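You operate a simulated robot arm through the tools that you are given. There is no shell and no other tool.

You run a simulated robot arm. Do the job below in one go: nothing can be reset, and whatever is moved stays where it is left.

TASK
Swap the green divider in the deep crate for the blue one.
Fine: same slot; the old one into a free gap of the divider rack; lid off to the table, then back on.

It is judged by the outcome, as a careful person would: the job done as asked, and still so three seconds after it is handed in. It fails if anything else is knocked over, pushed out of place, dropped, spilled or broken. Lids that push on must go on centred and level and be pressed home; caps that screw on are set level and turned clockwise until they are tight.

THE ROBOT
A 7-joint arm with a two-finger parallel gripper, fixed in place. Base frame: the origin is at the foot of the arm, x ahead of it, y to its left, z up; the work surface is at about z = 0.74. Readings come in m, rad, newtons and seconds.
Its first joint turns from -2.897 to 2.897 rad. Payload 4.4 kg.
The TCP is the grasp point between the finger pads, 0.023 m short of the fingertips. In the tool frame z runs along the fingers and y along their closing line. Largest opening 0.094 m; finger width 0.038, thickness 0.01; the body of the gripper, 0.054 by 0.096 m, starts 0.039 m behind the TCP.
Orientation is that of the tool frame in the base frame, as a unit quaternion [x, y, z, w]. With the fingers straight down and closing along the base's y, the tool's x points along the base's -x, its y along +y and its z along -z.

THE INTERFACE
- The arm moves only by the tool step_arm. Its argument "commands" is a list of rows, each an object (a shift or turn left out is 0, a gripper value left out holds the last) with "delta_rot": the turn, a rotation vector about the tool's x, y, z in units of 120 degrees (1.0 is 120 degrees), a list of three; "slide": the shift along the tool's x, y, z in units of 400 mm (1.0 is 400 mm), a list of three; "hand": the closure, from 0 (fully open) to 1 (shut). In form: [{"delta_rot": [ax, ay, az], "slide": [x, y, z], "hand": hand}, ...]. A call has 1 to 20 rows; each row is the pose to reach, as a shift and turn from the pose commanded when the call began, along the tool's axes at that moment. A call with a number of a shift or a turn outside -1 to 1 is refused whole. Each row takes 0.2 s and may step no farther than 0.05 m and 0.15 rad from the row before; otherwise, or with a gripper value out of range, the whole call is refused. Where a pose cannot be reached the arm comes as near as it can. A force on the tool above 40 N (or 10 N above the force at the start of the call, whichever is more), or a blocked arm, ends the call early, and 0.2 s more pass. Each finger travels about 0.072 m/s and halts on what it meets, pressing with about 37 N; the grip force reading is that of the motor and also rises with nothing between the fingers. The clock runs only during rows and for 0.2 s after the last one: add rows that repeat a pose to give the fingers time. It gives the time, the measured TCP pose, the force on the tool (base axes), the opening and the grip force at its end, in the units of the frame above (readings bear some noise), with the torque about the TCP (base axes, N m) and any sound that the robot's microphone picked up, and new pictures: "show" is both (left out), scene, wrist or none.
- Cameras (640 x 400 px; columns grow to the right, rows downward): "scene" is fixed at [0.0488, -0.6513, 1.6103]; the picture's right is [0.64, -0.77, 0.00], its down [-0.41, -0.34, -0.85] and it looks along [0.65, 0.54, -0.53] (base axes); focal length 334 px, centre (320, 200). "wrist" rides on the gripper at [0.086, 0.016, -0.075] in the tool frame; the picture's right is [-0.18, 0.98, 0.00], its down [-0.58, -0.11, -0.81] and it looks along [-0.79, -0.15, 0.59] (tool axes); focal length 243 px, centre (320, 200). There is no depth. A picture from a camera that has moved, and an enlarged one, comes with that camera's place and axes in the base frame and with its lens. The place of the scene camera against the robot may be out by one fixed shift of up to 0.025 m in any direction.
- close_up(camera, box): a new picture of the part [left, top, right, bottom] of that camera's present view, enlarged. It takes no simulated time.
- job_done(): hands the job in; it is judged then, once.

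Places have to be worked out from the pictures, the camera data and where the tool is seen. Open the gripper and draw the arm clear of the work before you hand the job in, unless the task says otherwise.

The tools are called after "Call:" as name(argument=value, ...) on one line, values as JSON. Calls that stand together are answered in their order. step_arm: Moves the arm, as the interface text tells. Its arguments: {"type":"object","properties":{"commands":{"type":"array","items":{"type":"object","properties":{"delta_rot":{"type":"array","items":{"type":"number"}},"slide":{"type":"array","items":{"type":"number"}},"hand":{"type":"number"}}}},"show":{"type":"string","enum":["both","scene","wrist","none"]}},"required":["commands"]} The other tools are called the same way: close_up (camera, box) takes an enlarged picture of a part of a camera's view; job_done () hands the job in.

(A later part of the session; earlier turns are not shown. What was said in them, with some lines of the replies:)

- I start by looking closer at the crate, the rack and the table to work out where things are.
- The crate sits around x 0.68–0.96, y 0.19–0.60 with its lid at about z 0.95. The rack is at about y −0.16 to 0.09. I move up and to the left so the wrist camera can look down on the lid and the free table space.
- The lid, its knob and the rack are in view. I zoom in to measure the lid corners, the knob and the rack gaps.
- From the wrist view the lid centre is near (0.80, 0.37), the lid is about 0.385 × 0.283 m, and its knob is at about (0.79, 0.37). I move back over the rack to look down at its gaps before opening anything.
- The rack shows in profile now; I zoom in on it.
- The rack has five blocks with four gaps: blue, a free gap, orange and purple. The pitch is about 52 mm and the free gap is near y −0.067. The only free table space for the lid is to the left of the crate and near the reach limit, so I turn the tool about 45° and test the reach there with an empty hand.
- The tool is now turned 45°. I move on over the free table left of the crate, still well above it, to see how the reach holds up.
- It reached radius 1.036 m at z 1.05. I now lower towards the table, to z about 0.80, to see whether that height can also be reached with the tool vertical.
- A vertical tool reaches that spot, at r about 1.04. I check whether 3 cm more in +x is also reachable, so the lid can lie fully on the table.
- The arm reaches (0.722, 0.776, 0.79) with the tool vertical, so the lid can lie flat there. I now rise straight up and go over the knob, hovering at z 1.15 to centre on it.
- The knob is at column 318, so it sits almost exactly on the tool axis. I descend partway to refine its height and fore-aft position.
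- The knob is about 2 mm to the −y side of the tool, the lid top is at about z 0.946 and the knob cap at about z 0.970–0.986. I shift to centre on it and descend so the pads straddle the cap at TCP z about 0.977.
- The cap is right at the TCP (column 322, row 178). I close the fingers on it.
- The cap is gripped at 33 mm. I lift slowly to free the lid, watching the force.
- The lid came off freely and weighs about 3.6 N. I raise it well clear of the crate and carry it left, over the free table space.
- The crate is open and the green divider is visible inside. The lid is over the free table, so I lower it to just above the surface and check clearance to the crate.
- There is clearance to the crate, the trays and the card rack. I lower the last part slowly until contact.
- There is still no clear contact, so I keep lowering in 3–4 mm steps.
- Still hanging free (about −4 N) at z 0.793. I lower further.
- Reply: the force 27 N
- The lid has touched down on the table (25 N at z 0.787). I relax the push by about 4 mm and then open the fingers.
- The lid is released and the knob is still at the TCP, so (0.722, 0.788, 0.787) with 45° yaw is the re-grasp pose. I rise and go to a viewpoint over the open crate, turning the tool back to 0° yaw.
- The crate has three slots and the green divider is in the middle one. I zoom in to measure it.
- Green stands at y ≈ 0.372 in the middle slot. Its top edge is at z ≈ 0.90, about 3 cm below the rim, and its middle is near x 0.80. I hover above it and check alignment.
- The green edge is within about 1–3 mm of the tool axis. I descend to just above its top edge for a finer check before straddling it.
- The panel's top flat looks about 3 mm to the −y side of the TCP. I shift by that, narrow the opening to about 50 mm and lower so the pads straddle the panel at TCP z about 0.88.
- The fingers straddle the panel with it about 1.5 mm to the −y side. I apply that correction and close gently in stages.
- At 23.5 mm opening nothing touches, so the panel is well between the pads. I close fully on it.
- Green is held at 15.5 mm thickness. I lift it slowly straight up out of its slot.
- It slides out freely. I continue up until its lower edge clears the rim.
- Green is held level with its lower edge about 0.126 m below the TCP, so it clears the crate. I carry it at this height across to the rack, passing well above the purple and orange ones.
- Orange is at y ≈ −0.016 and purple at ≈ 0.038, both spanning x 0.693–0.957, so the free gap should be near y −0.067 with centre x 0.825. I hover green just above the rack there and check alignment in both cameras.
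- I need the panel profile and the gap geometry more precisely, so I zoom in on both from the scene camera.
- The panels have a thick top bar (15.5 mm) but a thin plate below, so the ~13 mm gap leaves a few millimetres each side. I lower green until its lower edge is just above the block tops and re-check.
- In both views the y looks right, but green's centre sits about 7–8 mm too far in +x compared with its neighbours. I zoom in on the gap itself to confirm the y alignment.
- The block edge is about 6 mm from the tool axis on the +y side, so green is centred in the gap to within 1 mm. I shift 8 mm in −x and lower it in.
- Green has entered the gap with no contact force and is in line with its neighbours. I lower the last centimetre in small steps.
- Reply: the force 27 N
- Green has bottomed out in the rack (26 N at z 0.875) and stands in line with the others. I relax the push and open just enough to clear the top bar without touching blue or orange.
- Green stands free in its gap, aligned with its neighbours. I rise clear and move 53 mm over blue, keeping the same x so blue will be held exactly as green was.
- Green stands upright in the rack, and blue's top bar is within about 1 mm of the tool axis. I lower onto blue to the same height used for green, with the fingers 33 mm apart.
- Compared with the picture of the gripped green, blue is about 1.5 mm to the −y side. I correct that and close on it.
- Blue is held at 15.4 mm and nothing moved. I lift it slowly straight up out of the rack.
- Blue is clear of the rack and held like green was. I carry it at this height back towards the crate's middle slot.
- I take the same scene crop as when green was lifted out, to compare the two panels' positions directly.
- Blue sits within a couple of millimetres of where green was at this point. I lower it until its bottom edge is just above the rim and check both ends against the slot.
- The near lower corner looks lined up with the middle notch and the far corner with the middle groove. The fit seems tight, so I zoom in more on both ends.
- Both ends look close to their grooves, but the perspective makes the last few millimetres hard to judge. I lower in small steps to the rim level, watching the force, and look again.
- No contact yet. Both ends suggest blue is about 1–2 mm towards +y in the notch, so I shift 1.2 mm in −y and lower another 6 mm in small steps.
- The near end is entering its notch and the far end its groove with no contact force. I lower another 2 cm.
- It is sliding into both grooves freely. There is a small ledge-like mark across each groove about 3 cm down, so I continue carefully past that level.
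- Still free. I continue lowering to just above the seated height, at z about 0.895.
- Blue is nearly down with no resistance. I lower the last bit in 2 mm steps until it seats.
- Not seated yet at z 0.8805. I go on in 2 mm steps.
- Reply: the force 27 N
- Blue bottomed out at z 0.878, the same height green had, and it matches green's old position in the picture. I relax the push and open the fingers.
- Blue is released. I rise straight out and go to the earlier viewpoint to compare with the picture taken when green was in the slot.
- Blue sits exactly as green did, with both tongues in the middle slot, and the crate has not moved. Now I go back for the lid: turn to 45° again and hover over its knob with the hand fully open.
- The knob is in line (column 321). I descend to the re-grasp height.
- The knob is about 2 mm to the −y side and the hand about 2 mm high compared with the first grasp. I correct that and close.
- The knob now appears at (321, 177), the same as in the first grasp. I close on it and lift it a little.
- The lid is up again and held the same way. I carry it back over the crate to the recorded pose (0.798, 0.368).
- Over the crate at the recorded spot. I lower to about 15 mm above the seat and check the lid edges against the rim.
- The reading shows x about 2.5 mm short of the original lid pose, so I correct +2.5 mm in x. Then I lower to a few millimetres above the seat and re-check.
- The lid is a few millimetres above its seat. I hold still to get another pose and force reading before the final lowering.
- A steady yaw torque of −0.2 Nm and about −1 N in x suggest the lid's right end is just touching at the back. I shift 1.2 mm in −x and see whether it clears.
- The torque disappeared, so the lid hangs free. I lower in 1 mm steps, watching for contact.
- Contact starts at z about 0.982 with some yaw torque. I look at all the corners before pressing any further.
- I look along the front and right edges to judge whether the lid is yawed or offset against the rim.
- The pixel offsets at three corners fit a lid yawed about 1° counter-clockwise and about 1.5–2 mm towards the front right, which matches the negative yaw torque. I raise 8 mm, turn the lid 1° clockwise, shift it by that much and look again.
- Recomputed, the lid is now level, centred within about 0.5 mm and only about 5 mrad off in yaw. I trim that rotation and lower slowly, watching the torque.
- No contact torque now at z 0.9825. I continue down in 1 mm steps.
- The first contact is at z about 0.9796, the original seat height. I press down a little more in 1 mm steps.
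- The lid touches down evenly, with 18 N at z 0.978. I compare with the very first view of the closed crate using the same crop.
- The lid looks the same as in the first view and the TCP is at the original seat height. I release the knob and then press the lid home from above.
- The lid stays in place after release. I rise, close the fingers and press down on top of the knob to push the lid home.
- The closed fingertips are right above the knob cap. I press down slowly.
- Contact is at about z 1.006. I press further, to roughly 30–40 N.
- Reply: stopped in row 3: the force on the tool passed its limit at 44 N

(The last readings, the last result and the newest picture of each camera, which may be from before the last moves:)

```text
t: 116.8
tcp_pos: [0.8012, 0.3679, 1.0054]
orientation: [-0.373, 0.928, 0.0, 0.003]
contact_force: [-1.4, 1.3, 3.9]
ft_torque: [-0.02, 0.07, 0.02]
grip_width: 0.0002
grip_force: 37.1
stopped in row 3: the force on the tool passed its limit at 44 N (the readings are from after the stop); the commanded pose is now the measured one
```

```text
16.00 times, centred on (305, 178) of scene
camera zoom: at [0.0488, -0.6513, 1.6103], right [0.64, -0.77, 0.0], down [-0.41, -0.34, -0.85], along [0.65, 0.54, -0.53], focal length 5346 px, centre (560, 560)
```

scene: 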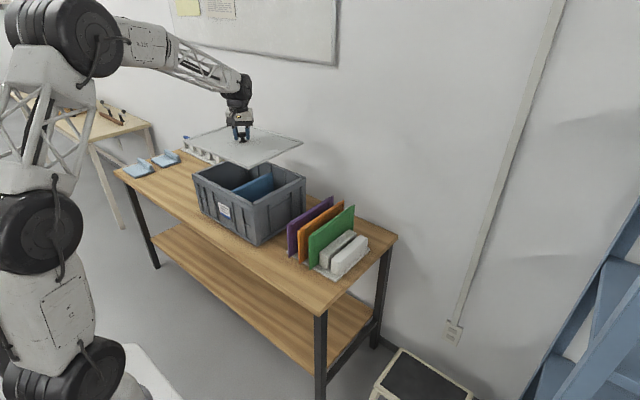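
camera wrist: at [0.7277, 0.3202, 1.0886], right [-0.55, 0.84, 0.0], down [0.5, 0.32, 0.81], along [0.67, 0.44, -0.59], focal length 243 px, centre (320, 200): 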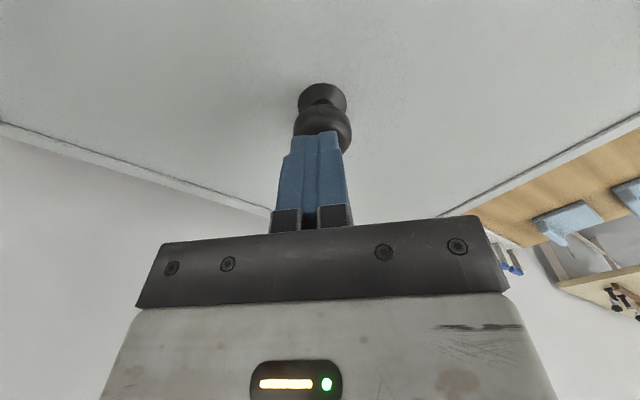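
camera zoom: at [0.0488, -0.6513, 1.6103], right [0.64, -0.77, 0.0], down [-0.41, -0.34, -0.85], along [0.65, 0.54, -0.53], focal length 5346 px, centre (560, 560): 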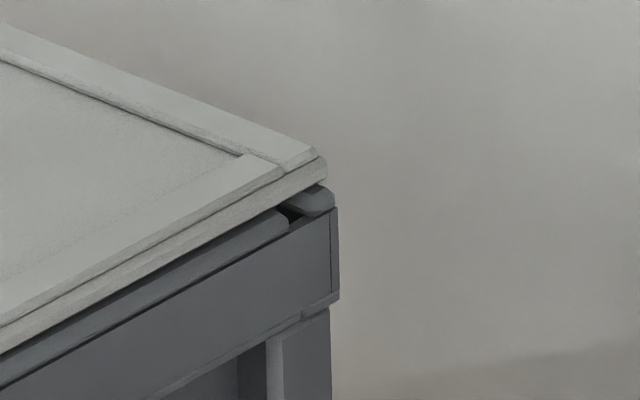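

Pressing to 44 N moved the lid no further, so it is home. I rise, open the hand and return to the very first overhead viewpoint to compare the lid with its original position.

Call:
step_arm(commands=[{"slide": [0, 0, -0.1]}, {"slide": [0, 0, -0.2]}, {"slide": [0, 0, -0.3], "hand": 0.0}, {"slide": [0, 0, -0.4], "hand": 0.0}, {"slide": [0, 0, -0.5], "hand": 0.0}, {"slide": [0.0678, 0.0263, -0.581], "delta_rot": [0, 0, 0.0608], "hand": 0.0}, {"slide": [0.1355, 0.0526, -0.662], "delta_rot": [0, 0, 0.1217], "hand": 0.0}, {"slide": [0.2033, 0.0789, -0.743], "delta_rot": [0, 0, 0.1825], "hand": 0.0}, {"slide": [0.271, 0.1051, -0.824], "delta_rot": [0, 0, 0.2433], "hand": 0.0}, {"slide": [0.3388, 0.1314, -0.905], "delta_rot": [0, 0, 0.3042], "hand": 0.0}, {"slide": [0.4065, 0.1577, -0.9865], "delta_rot": [0, 0, 0.365], "hand": 0.0}, {"slide": [0.4065, 0.1577, -0.9865], "delta_rot": [0, 0, 0.365], "hand": 0.0}, {"slide": [0.4065, 0.1577, -0.9865], "delta_rot": [0, 0, 0.365], "hand": 0.0}], show="both")

Call:
close_up(camera="wrist", box=[240, 0, 500, 140])

Call:
close_up(camera="scene", box=[170, 130, 330, 260])

Call:
close_up(camera="scene", box=[270, 180, 410, 290])

```text
t: 119.6
tcp_pos: [0.6379, 0.307, 1.3974]
orientation: [0.001, 1.0, 0.0, 0.003]
contact_force: [0.0, 0.2, -0.4]
ft_torque: [-0.02, -0.02, -0.01]
grip_width: 0.0942
grip_force: 0.0
camera wrist: at [0.5512, 0.3223, 1.473], right [0.18, 0.98, 0.0], down [0.58, -0.11, 0.81], along [0.8, -0.15, -0.59], focal length 243 px, centre (320, 200)
```

scene: 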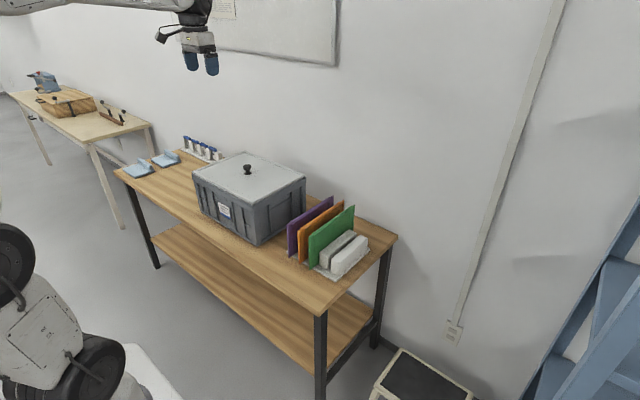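
wrist: 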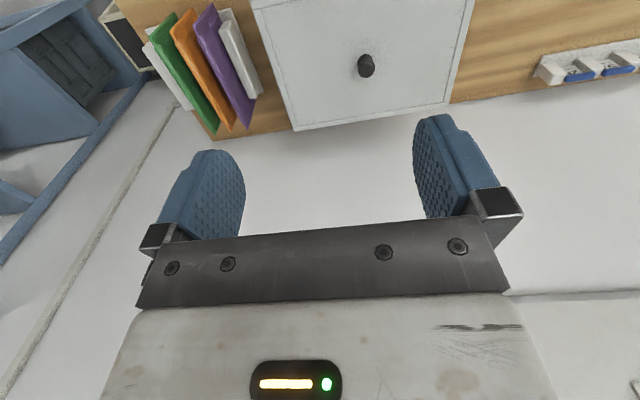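

```text
2.46 times, centred on (370, 70) of wrist
camera zoom: at [0.5512, 0.3223, 1.473], right [0.18, 0.98, 0.0], down [0.58, -0.11, 0.81], along [0.8, -0.15, -0.59], focal length 597 px, centre (197, 520)
```

zoom: 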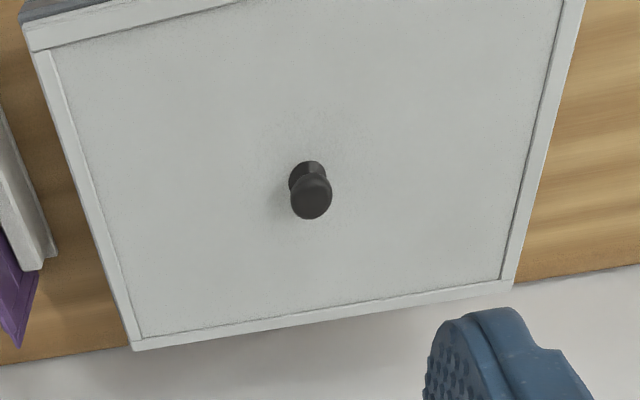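

```text
3.08 times, centred on (250, 195) of scene
camera zoom: at [0.0488, -0.6513, 1.6103], right [0.64, -0.77, 0.0], down [-0.41, -0.34, -0.85], along [0.65, 0.54, -0.53], focal length 1028 px, centre (535, 215)
```

zoom: 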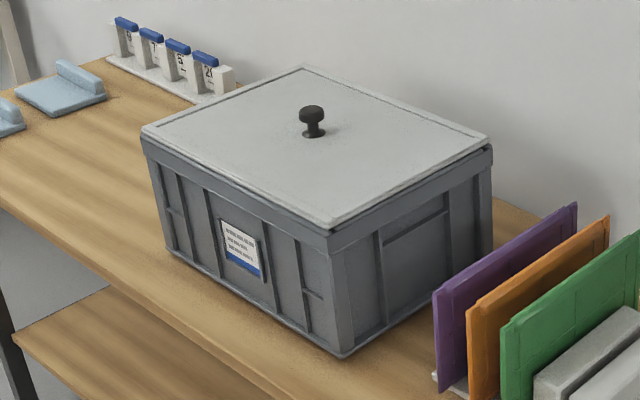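

```text
3.64 times, centred on (340, 235) of scene
camera zoom: at [0.0488, -0.6513, 1.6103], right [0.64, -0.77, 0.0], down [-0.41, -0.34, -0.85], along [0.65, 0.54, -0.53], focal length 1215 px, centre (247, 73)
```

zoom: 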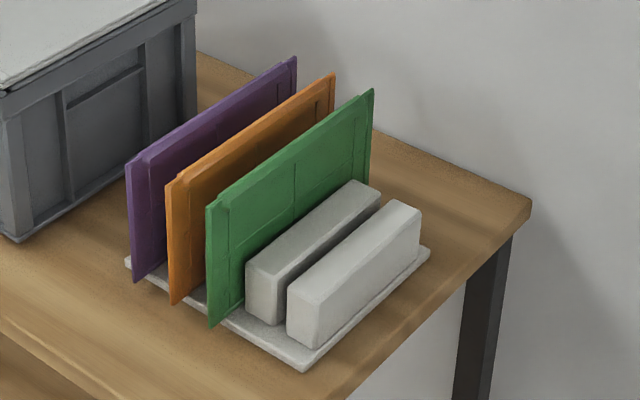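

Knob height and lid corners match the original state within about a millimetre, and green stands in line in the rack. I do a last close check of the lid corners with the arm out of the way.

Call:
close_up(camera="scene", box=[240, 190, 270, 215])

Call:
close_up(camera="scene", box=[290, 165, 320, 190])

Call:
close_up(camera="scene", box=[185, 160, 215, 185])

Call:
close_up(camera="scene", box=[230, 140, 260, 165])

```text
16.00 times, centred on (255, 202) of scene
camera zoom: at [0.0488, -0.6513, 1.6103], right [0.64, -0.77, 0.0], down [-0.41, -0.34, -0.85], along [0.65, 0.54, -0.53], focal length 5346 px, centre (1360, 160)
```

zoom: 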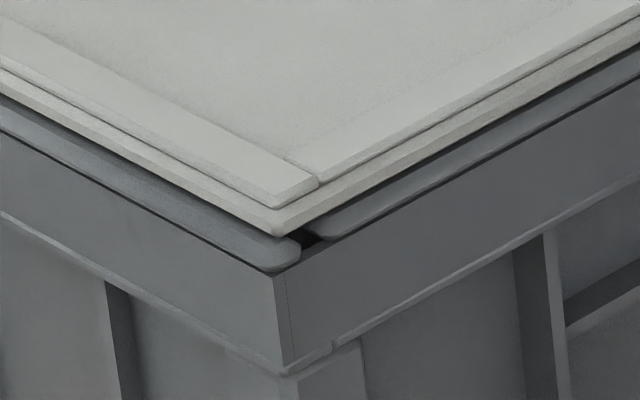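

```text
16.00 times, centred on (305, 178) of scene
camera zoom: at [0.0488, -0.6513, 1.6103], right [0.64, -0.77, 0.0], down [-0.41, -0.34, -0.85], along [0.65, 0.54, -0.53], focal length 5346 px, centre (560, 560)
```

zoom: 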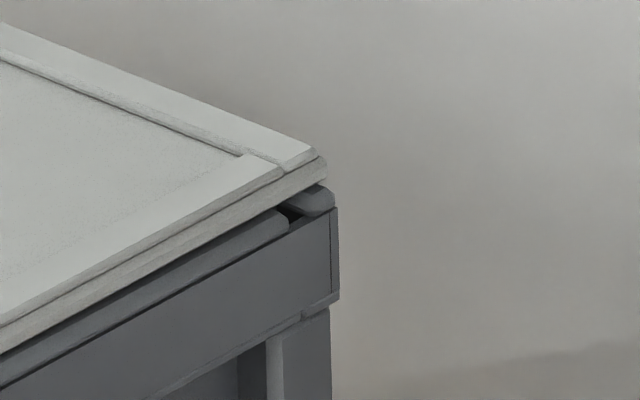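

```text
16.00 times, centred on (200, 172) of scene
camera zoom: at [0.0488, -0.6513, 1.6103], right [0.64, -0.77, 0.0], down [-0.41, -0.34, -0.85], along [0.65, 0.54, -0.53], focal length 5346 px, centre (2240, 640)
```

zoom: 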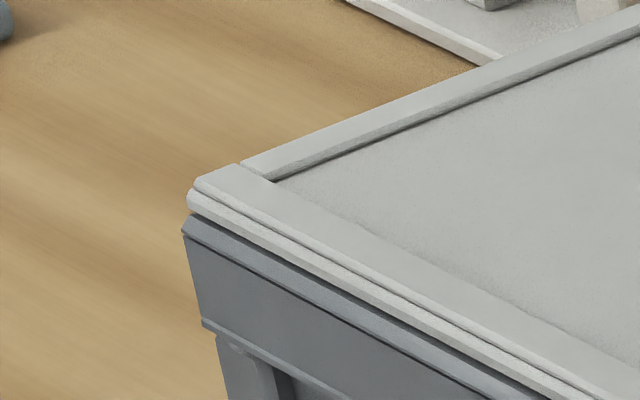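

```text
16.00 times, centred on (245, 152) of scene
camera zoom: at [0.0488, -0.6513, 1.6103], right [0.64, -0.77, 0.0], down [-0.41, -0.34, -0.85], along [0.65, 0.54, -0.53], focal length 5346 px, centre (1520, 960)
```

zoom: 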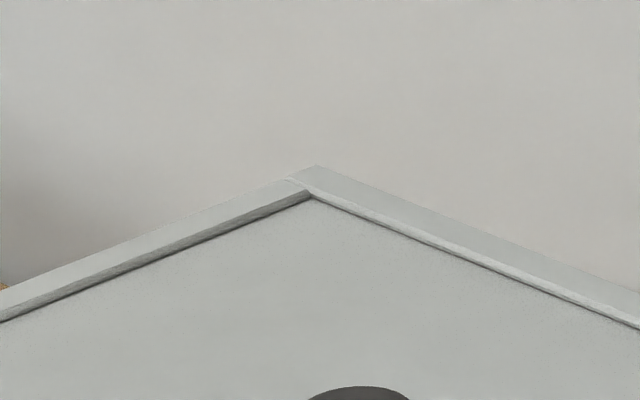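

The left side sits tight, while the right and near side may be about 1 mm proud. I press directly on the lid near its right end with closed fingertips, first moving above that spot.

Call:
step_arm(commands=[{"slide": [-0.045, -0.0256, 0.0964], "delta_rot": [0, 0.0029, 0], "hand": 1.0}, {"slide": [-0.09, -0.0511, 0.1928], "delta_rot": [0, 0.0029, 0], "hand": 1.0}, {"slide": [-0.135, -0.0767, 0.2892], "delta_rot": [0, 0.0029, 0], "hand": 1.0}, {"slide": [-0.18, -0.1022, 0.3856], "delta_rot": [0, 0.0029, 0], "hand": 1.0}, {"slide": [-0.225, -0.1278, 0.4819], "delta_rot": [0, 0.0029, 0], "hand": 1.0}, {"slide": [-0.27, -0.1533, 0.5783], "delta_rot": [0, 0.0029, 0], "hand": 1.0}, {"slide": [-0.315, -0.1789, 0.6747], "delta_rot": [0, 0.0029, 0], "hand": 1.0}, {"slide": [-0.36, -0.2044, 0.7711], "delta_rot": [0, 0.0029, 0], "hand": 1.0}, {"slide": [-0.405, -0.23, 0.8675], "delta_rot": [0, 0.0029, 0], "hand": 1.0}, {"slide": [-0.405, -0.23, 0.8675], "delta_rot": [0, 0.0029, 0], "hand": 1.0}], show="both")

```text
t: 121.8
tcp_pos: [0.8022, 0.2078, 1.049]
orientation: [0.0, 1.0, 0.0, -0.001]
contact_force: [0.1, -0.3, 0.3]
ft_torque: [-0.01, 0.03, -0.01]
grip_width: 0.0001
grip_force: 37.1
camera wrist: at [0.7158, 0.224, 1.1258], right [0.18, 0.98, 0.0], down [0.58, -0.11, 0.81], along [0.79, -0.15, -0.59], focal length 243 px, centre (320, 200)
```

scene: 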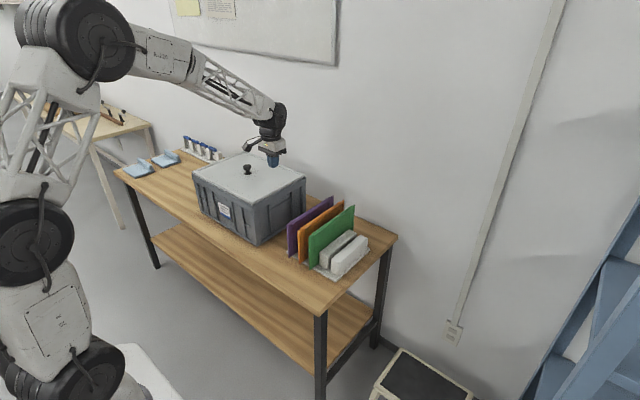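
wrist: 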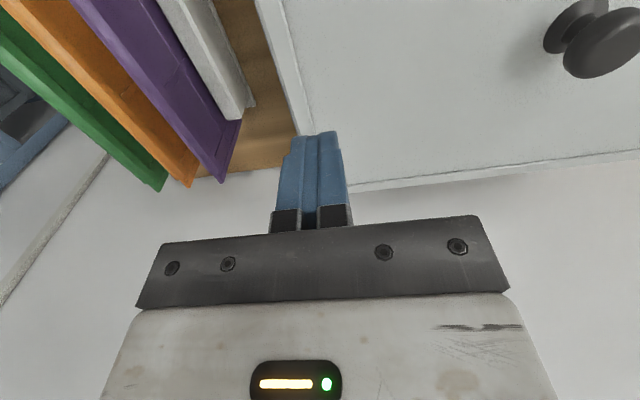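

The fingertips are above the lid's inner panel near its right end. I lower to just above the surface and then press gently.

Call:
step_arm(commands=[{"slide": [0, 0, 0.06]}, {"slide": [0, 0, 0.12]}, {"slide": [0, 0, 0.16]}, {"slide": [0, 0, 0.18]}, {"slide": [0, 0, 0.18]}], show="none")

Call:
step_arm(commands=[{"slide": [0, 0, 0.0025]}, {"slide": [0, 0, 0.005]}, {"slide": [0, 0, 0.0075]}, {"slide": [0, 0, 0.0075]}], show="none")

```text
t: 123.0
tcp_pos: [0.8009, 0.2099, 0.9783]
orientation: [0.0, 1.0, 0.001, 0.0]
contact_force: [0.1, -0.9, -0.4]
ft_torque: [0.01, 0.01, 0.02]
grip_width: 0.0001
grip_force: 37.3
```

```text
t: 124.0
tcp_pos: [0.8015, 0.2093, 0.9773]
orientation: [0.0, 1.0, 0.001, 0.0]
contact_force: [0.2, 0.3, -1.0]
ft_torque: [0.01, -0.01, -0.03]
grip_width: 0.0
grip_force: 37.0
```

Call:
step_arm(commands=[{"slide": [0, 0, 0.0025]}, {"slide": [0, 0, 0.005]}, {"slide": [0, 0, 0.0075]}, {"slide": [0, 0, 0.0075]}], show="none")

Call:
step_arm(commands=[{"slide": [0, 0, 0.0025]}, {"slide": [0, 0, 0.005]}, {"slide": [0, 0, 0.0075]}, {"slide": [0, 0, 0.0075]}], show="none")

```text
t: 125.0
tcp_pos: [0.8013, 0.2096, 0.974]
orientation: [-0.001, 1.0, 0.001, -0.001]
contact_force: [0.1, -0.3, 0.3]
ft_torque: [0.03, 0.01, 0.03]
grip_width: 0.0001
grip_force: 37.1
```

```text
t: 126.0
tcp_pos: [0.8005, 0.2097, 0.9724]
orientation: [0.0, 1.0, 0.002, 0.0]
contact_force: [-9.8, -1.7, 26.1]
ft_torque: [-0.05, 0.38, 0.04]
grip_width: 0.0
grip_force: 37.2
```

Pressing at the right end gives 26 N at TCP z 0.9724. I check whether the lid moved, then probe the mirrored spot at the left end for comparison.

Call:
close_up(camera="scene", box=[240, 190, 270, 215])

Call:
step_arm(commands=[{"slide": [0, 0, 0.002]}, {"slide": [0, 0, 0.004]}, {"slide": [0, 0, 0.004]}], show="none")

Call:
close_up(camera="scene", box=[290, 165, 320, 190])

```text
16.00 times, centred on (255, 202) of scene
camera zoom: at [0.0488, -0.6513, 1.6103], right [0.64, -0.77, 0.0], down [-0.41, -0.34, -0.85], along [0.65, 0.54, -0.53], focal length 5346 px, centre (1360, 160)
```

zoom: 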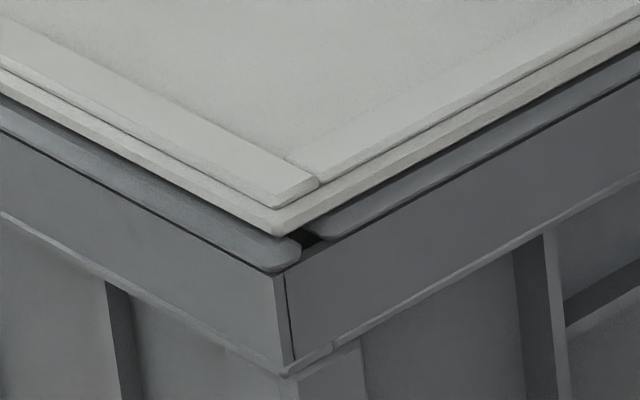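

```text
t: 126.5
tcp_pos: [0.8018, 0.2104, 0.9722]
orientation: [-0.001, 1.0, 0.001, 0.0]
contact_force: [0.1, -0.1, 3.8]
ft_torque: [-0.03, 0.06, 0.0]
grip_width: 0.0003
grip_force: 37.4
stopped in row 2: the force on the tool passed its limit at 43 N (the readings are from after the stop); the commanded pose is now the measured one
```

```text
16.00 times, centred on (305, 178) of scene
camera zoom: at [0.0488, -0.6513, 1.6103], right [0.64, -0.77, 0.0], down [-0.41, -0.34, -0.85], along [0.65, 0.54, -0.53], focal length 5346 px, centre (560, 560)
```

zoom: 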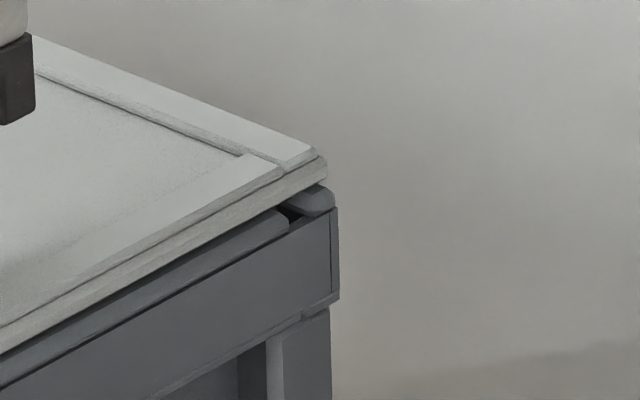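

The right end does not give at 43 N, so it is seated there. I lift over the knob and probe the left end.

Call:
step_arm(commands=[{"slide": [0, 0, -0.1]}, {"slide": [0, 0, -0.22]}, {"slide": [0, 0.1132, -0.22]}, {"slide": [0, 0.2264, -0.22]}, {"slide": [0, 0.3396, -0.22]}, {"slide": [0, 0.4529, -0.22]}, {"slide": [0, 0.5661, -0.22]}, {"slide": [0, 0.6793, -0.22]}, {"slide": [0, 0.7925, -0.22]}, {"slide": [0, 0.7925, -0.12]}, {"slide": [0, 0.7925, -0.05]}, {"slide": [0, 0.7925, -0.015]}, {"slide": [0, 0.7925, -0.01]}, {"slide": [0, 0.7925, -0.01]}], show="none")

Call:
step_arm(commands=[{"slide": [0, 0, 0.0025]}, {"slide": [0, 0, 0.005]}, {"slide": [0, 0, 0.005]}], show="none")

Call:
step_arm(commands=[{"slide": [0, 0, 0.0025]}, {"slide": [0, 0, 0.005]}, {"slide": [0, 0, 0.005]}], show="none")

```text
t: 129.5
tcp_pos: [0.8016, 0.5286, 0.9774]
orientation: [0.001, 1.0, 0.001, 0.0]
contact_force: [0.2, 0.1, 0.0]
ft_torque: [-0.03, -0.04, 0.04]
grip_width: 0.0
grip_force: 37.0
```

```text
t: 130.3
tcp_pos: [0.8022, 0.5278, 0.9755]
orientation: [0.001, 1.0, 0.001, 0.0]
contact_force: [-0.6, -0.2, -0.6]
ft_torque: [0.03, 0.01, 0.03]
grip_width: 0.0001
grip_force: 36.6
```

```text
t: 131.1
tcp_pos: [0.8021, 0.5279, 0.9737]
orientation: [-0.001, 1.0, 0.002, 0.001]
contact_force: [-0.2, 0.6, 0.5]
ft_torque: [-0.03, 0.0, 0.02]
grip_width: 0.0
grip_force: 36.8
```

Call:
step_arm(commands=[{"slide": [0, 0, 0.0025]}, {"slide": [0, 0, 0.0025]}], show="none")

Call:
step_arm(commands=[{"slide": [0, 0, 0.0025]}, {"slide": [0, 0, 0.0025]}], show="none")

Call:
step_arm(commands=[{"slide": [0, 0, 0.0025]}, {"slide": [0, 0, 0.0025]}], show="none")

```text
t: 131.7
tcp_pos: [0.8017, 0.5267, 0.972]
orientation: [0.0, 1.0, 0.002, 0.001]
contact_force: [3.2, 1.7, 7.3]
ft_torque: [0.02, 0.09, -0.03]
grip_width: 0.0002
grip_force: 36.6
```

```text
t: 132.3
tcp_pos: [0.8022, 0.5267, 0.9734]
orientation: [0.0, 1.0, 0.001, 0.0]
contact_force: [-10.1, -1.5, 27.5]
ft_torque: [-0.08, 0.69, -0.04]
grip_width: 0.0001
grip_force: 37.1
```

```text
t: 132.8
tcp_pos: [0.8028, 0.5266, 0.9734]
orientation: [0.0, 1.0, 0.002, 0.002]
contact_force: [0.7, 1.2, 4.8]
ft_torque: [-0.02, 0.09, 0.0]
grip_width: 0.0
grip_force: 36.8
stopped in row 2: the force on the tool passed its limit at 41 N (the readings are from after the stop); the commanded pose is now the measured one
```

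Left and right contact heights agree within 1 mm and neither side gives, so the lid is level and pressed home. I withdraw upward and back, open the gripper and take a final look.

Call:
step_arm(commands=[{"slide": [0, 0, -0.1]}, {"slide": [0, 0, -0.22]}, {"slide": [0, 0, -0.34], "hand": 0.0}, {"slide": [0, 0, -0.46], "hand": 0.0}, {"slide": [0, 0, -0.58], "hand": 0.0}, {"slide": [0, 0, -0.7], "hand": 0.0}, {"slide": [0, 0, -0.82], "hand": 0.0}, {"slide": [0, 0, -0.95], "hand": 0.0}, {"slide": [0.0893, -0.0714, -0.95], "hand": 0.0}, {"slide": [0.1786, -0.1429, -0.95], "hand": 0.0}, {"slide": [0.2679, -0.2143, -0.95], "hand": 0.0}, {"slide": [0.3571, -0.2857, -0.95], "hand": 0.0}, {"slide": [0.4464, -0.3571, -0.95], "hand": 0.0}, {"slide": [0.5357, -0.4286, -0.95], "hand": 0.0}, {"slide": [0.625, -0.5, -0.95], "hand": 0.0}, {"slide": [0.625, -0.5, -0.95], "hand": 0.0}], show="both")

Call:
close_up(camera="scene", box=[170, 130, 330, 260])

Call:
close_up(camera="scene", box=[270, 180, 410, 290])

Call:
close_up(camera="scene", box=[100, 120, 240, 220])

```text
refused: row 8 steps farther than a row can; nothing moved
```

```text
3.08 times, centred on (250, 195) of scene
camera zoom: at [0.0488, -0.6513, 1.6103], right [0.64, -0.77, 0.0], down [-0.41, -0.34, -0.85], along [0.65, 0.54, -0.53], focal length 1028 px, centre (535, 215)
```

zoom: 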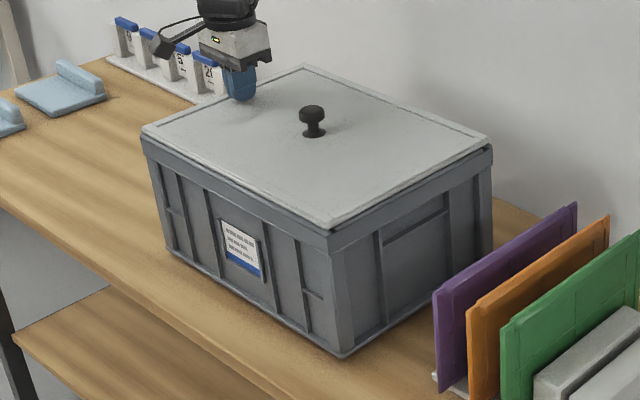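

```text
3.64 times, centred on (340, 235) of scene
camera zoom: at [0.0488, -0.6513, 1.6103], right [0.64, -0.77, 0.0], down [-0.41, -0.34, -0.85], along [0.65, 0.54, -0.53], focal length 1215 px, centre (247, 73)
```

zoom: 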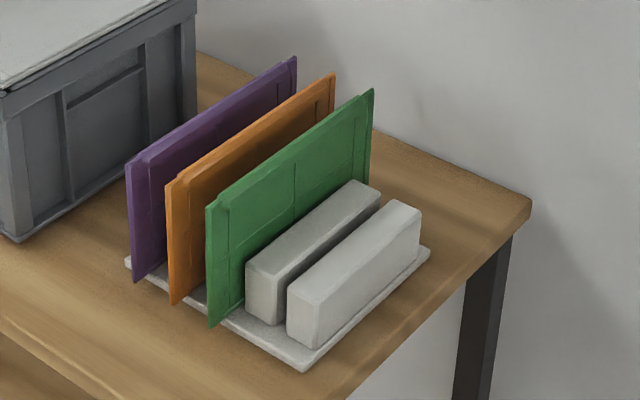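

```text
4.00 times, centred on (170, 170) of scene
camera zoom: at [0.0488, -0.6513, 1.6103], right [0.64, -0.77, 0.0], down [-0.41, -0.34, -0.85], along [0.65, 0.54, -0.53], focal length 1336 px, centre (920, 320)
```

zoom: 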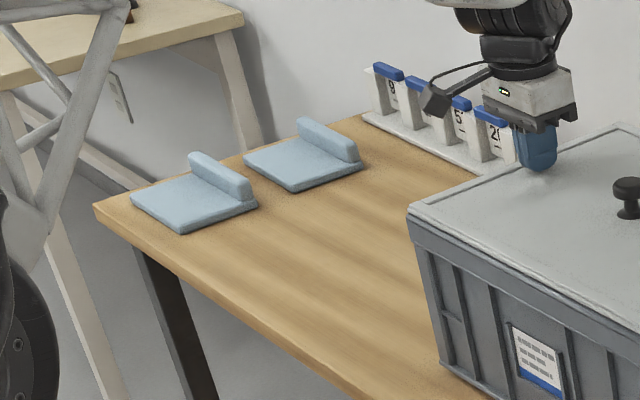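

One row was slightly too long, so nothing moved; I repeat the withdrawal with smaller steps. Crate, lid, rack and trays all look right.

Call:
step_arm(commands=[{"slide": [0, 0, -0.1]}, {"slide": [0, 0, -0.22]}, {"slide": [0, 0, -0.34], "hand": 0.0}, {"slide": [0, 0, -0.46], "hand": 0.0}, {"slide": [0, 0, -0.58], "hand": 0.0}, {"slide": [0, 0, -0.7], "hand": 0.0}, {"slide": [0, 0, -0.82], "hand": 0.0}, {"slide": [0, 0, -0.94], "hand": 0.0}, {"slide": [0.0893, -0.0714, -0.94], "hand": 0.0}, {"slide": [0.1786, -0.1429, -0.94], "hand": 0.0}, {"slide": [0.2679, -0.2143, -0.94], "hand": 0.0}, {"slide": [0.3571, -0.2857, -0.94], "hand": 0.0}, {"slide": [0.4464, -0.3571, -0.94], "hand": 0.0}, {"slide": [0.5357, -0.4286, -0.94], "hand": 0.0}, {"slide": [0.625, -0.5, -0.94], "hand": 0.0}, {"slide": [0.625, -0.5, -0.94], "hand": 0.0}], show="both")

Call:
close_up(camera="scene", box=[170, 130, 330, 260])

Call:
close_up(camera="scene", box=[290, 205, 370, 285])

```text
t: 136.2
tcp_pos: [0.5503, 0.3266, 1.3476]
orientation: [0.0, 1.0, 0.003, 0.002]
contact_force: [0.2, 0.5, 0.2]
ft_torque: [-0.03, -0.05, -0.02]
grip_width: 0.0939
grip_force: 0.1
camera wrist: at [0.4646, 0.3426, 1.4222], right [0.18, 0.98, 0.01], down [0.58, -0.11, 0.81], along [0.79, -0.15, -0.59], focal length 243 px, centre (320, 200)
```

scene: 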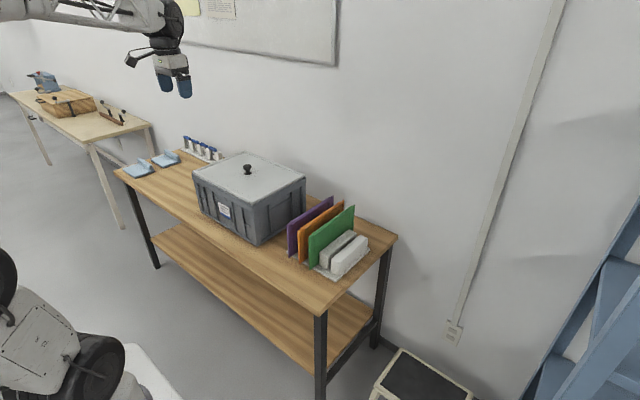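
wrist: 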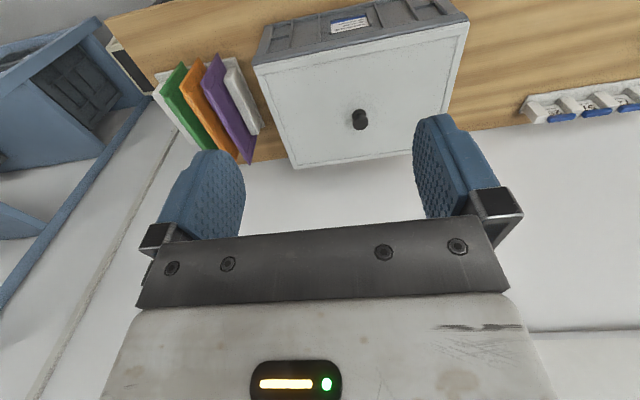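

```text
3.08 times, centred on (250, 195) of scene
camera zoom: at [0.0488, -0.6513, 1.6103], right [0.64, -0.77, 0.0], down [-0.41, -0.34, -0.85], along [0.65, 0.54, -0.53], focal length 1028 px, centre (535, 215)
```

zoom: 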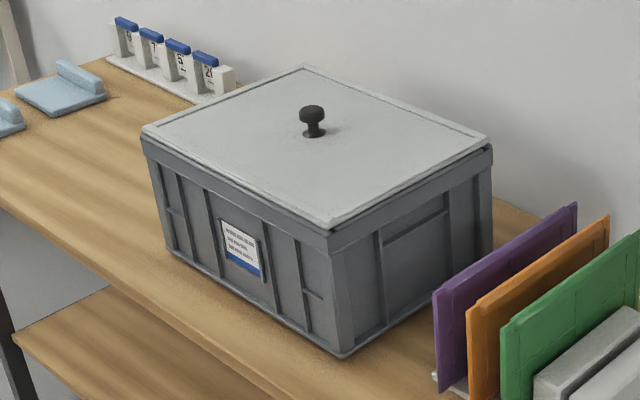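

```text
5.00 times, centred on (330, 245) of scene
camera zoom: at [0.0488, -0.6513, 1.6103], right [0.64, -0.77, 0.0], down [-0.41, -0.34, -0.85], along [0.65, 0.54, -0.53], focal length 1671 px, centre (270, -25)
```

zoom: 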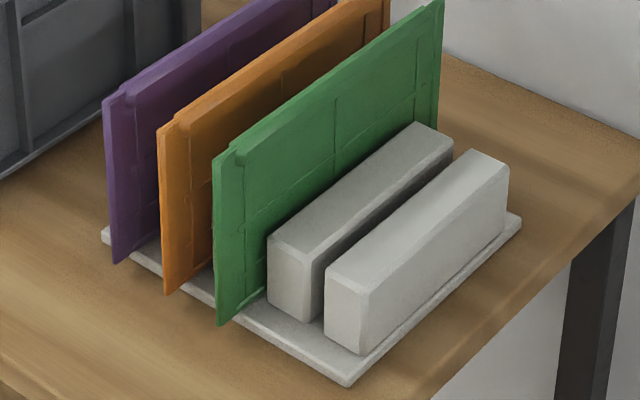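

Everything is in place. I take one more close look from the wrist at the lid's front edge before handing in.

Call:
close_up(camera="wrist", box=[240, 0, 480, 180])

Call:
close_up(camera="wrist", box=[245, 45, 305, 85])

Call:
close_up(camera="wrist", box=[420, 5, 480, 45])

```text
2.22 times, centred on (360, 90) of wrist
camera zoom: at [0.4646, 0.3426, 1.4222], right [0.18, 0.98, 0.01], down [0.58, -0.11, 0.81], along [0.79, -0.15, -0.59], focal length 539 px, centre (231, 444)
```

zoom: 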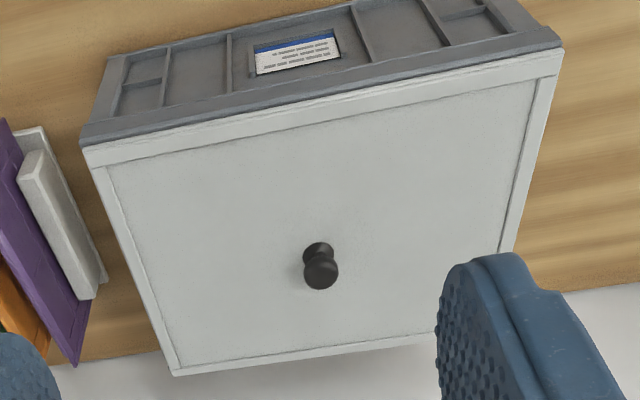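

```text
10.00 times, centred on (275, 65) of wrist
camera zoom: at [0.4646, 0.3426, 1.4222], right [0.18, 0.98, 0.01], down [0.58, -0.11, 0.81], along [0.79, -0.15, -0.59], focal length 2426 px, centre (770, 1550)
```

zoom: 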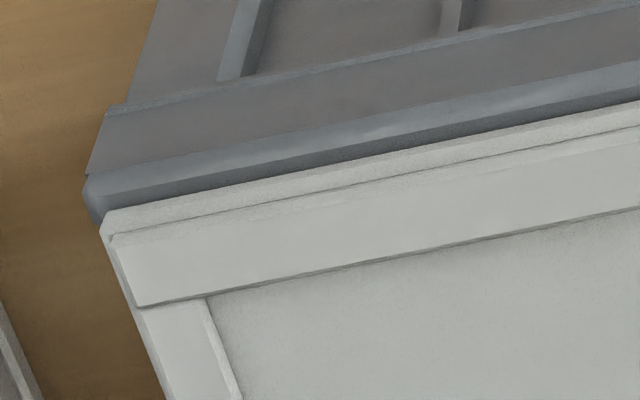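

```text
10.00 times, centred on (450, 25) of wrist
camera zoom: at [0.4646, 0.3426, 1.4222], right [0.18, 0.98, 0.01], down [0.58, -0.11, 0.81], along [0.79, -0.15, -0.59], focal length 2426 px, centre (-980, 1950)
```

zoom: 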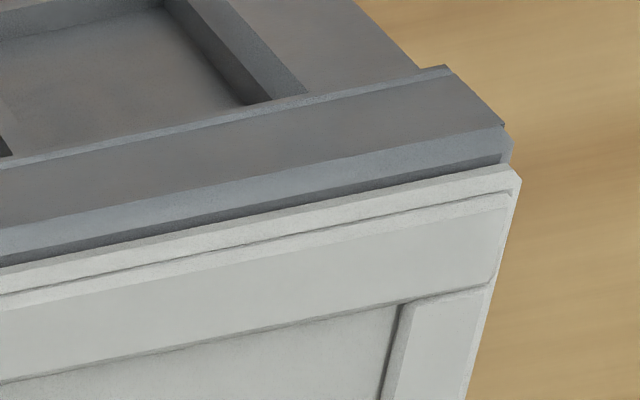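

The lid sits flush all round, about 1 mm and 0.3° from perfectly centred, level and pressed home. Blue is in the middle slot, green is in the rack gap, and the arm is clear with the gripper open, so I hand in.

Call:
job_done()

```text
The job is handed in.
```

The swap is done: the blue divider is now in the crate's middle slot, and the green one stands in the rack gap that was free. The lid is back on the crate.

- **Blue divider:** both ends are in the same grooves green used, and it bottomed out at the same height.
- **Green divider:** it is fully down in its gap, in line with orange and purple. Blue's old gap at the end of the rack is now empty.
- **Lid:** it came off to the table left of the crate, then went back on. I pressed it to just over 40 N at the knob and at both ends, and it did not move. The two ends are level with each other within about 1 mm; I did not check front to back the same way. It sits roughly 1 mm off centre and is turned about 0.3° on the crate.

On the first try at refitting, the lid touched the crate rim because it was turned about 1°. I raised it, turned it back and lowered it again. I saw nothing else knocked or moved. The gripper is open and the arm is clear of the work.
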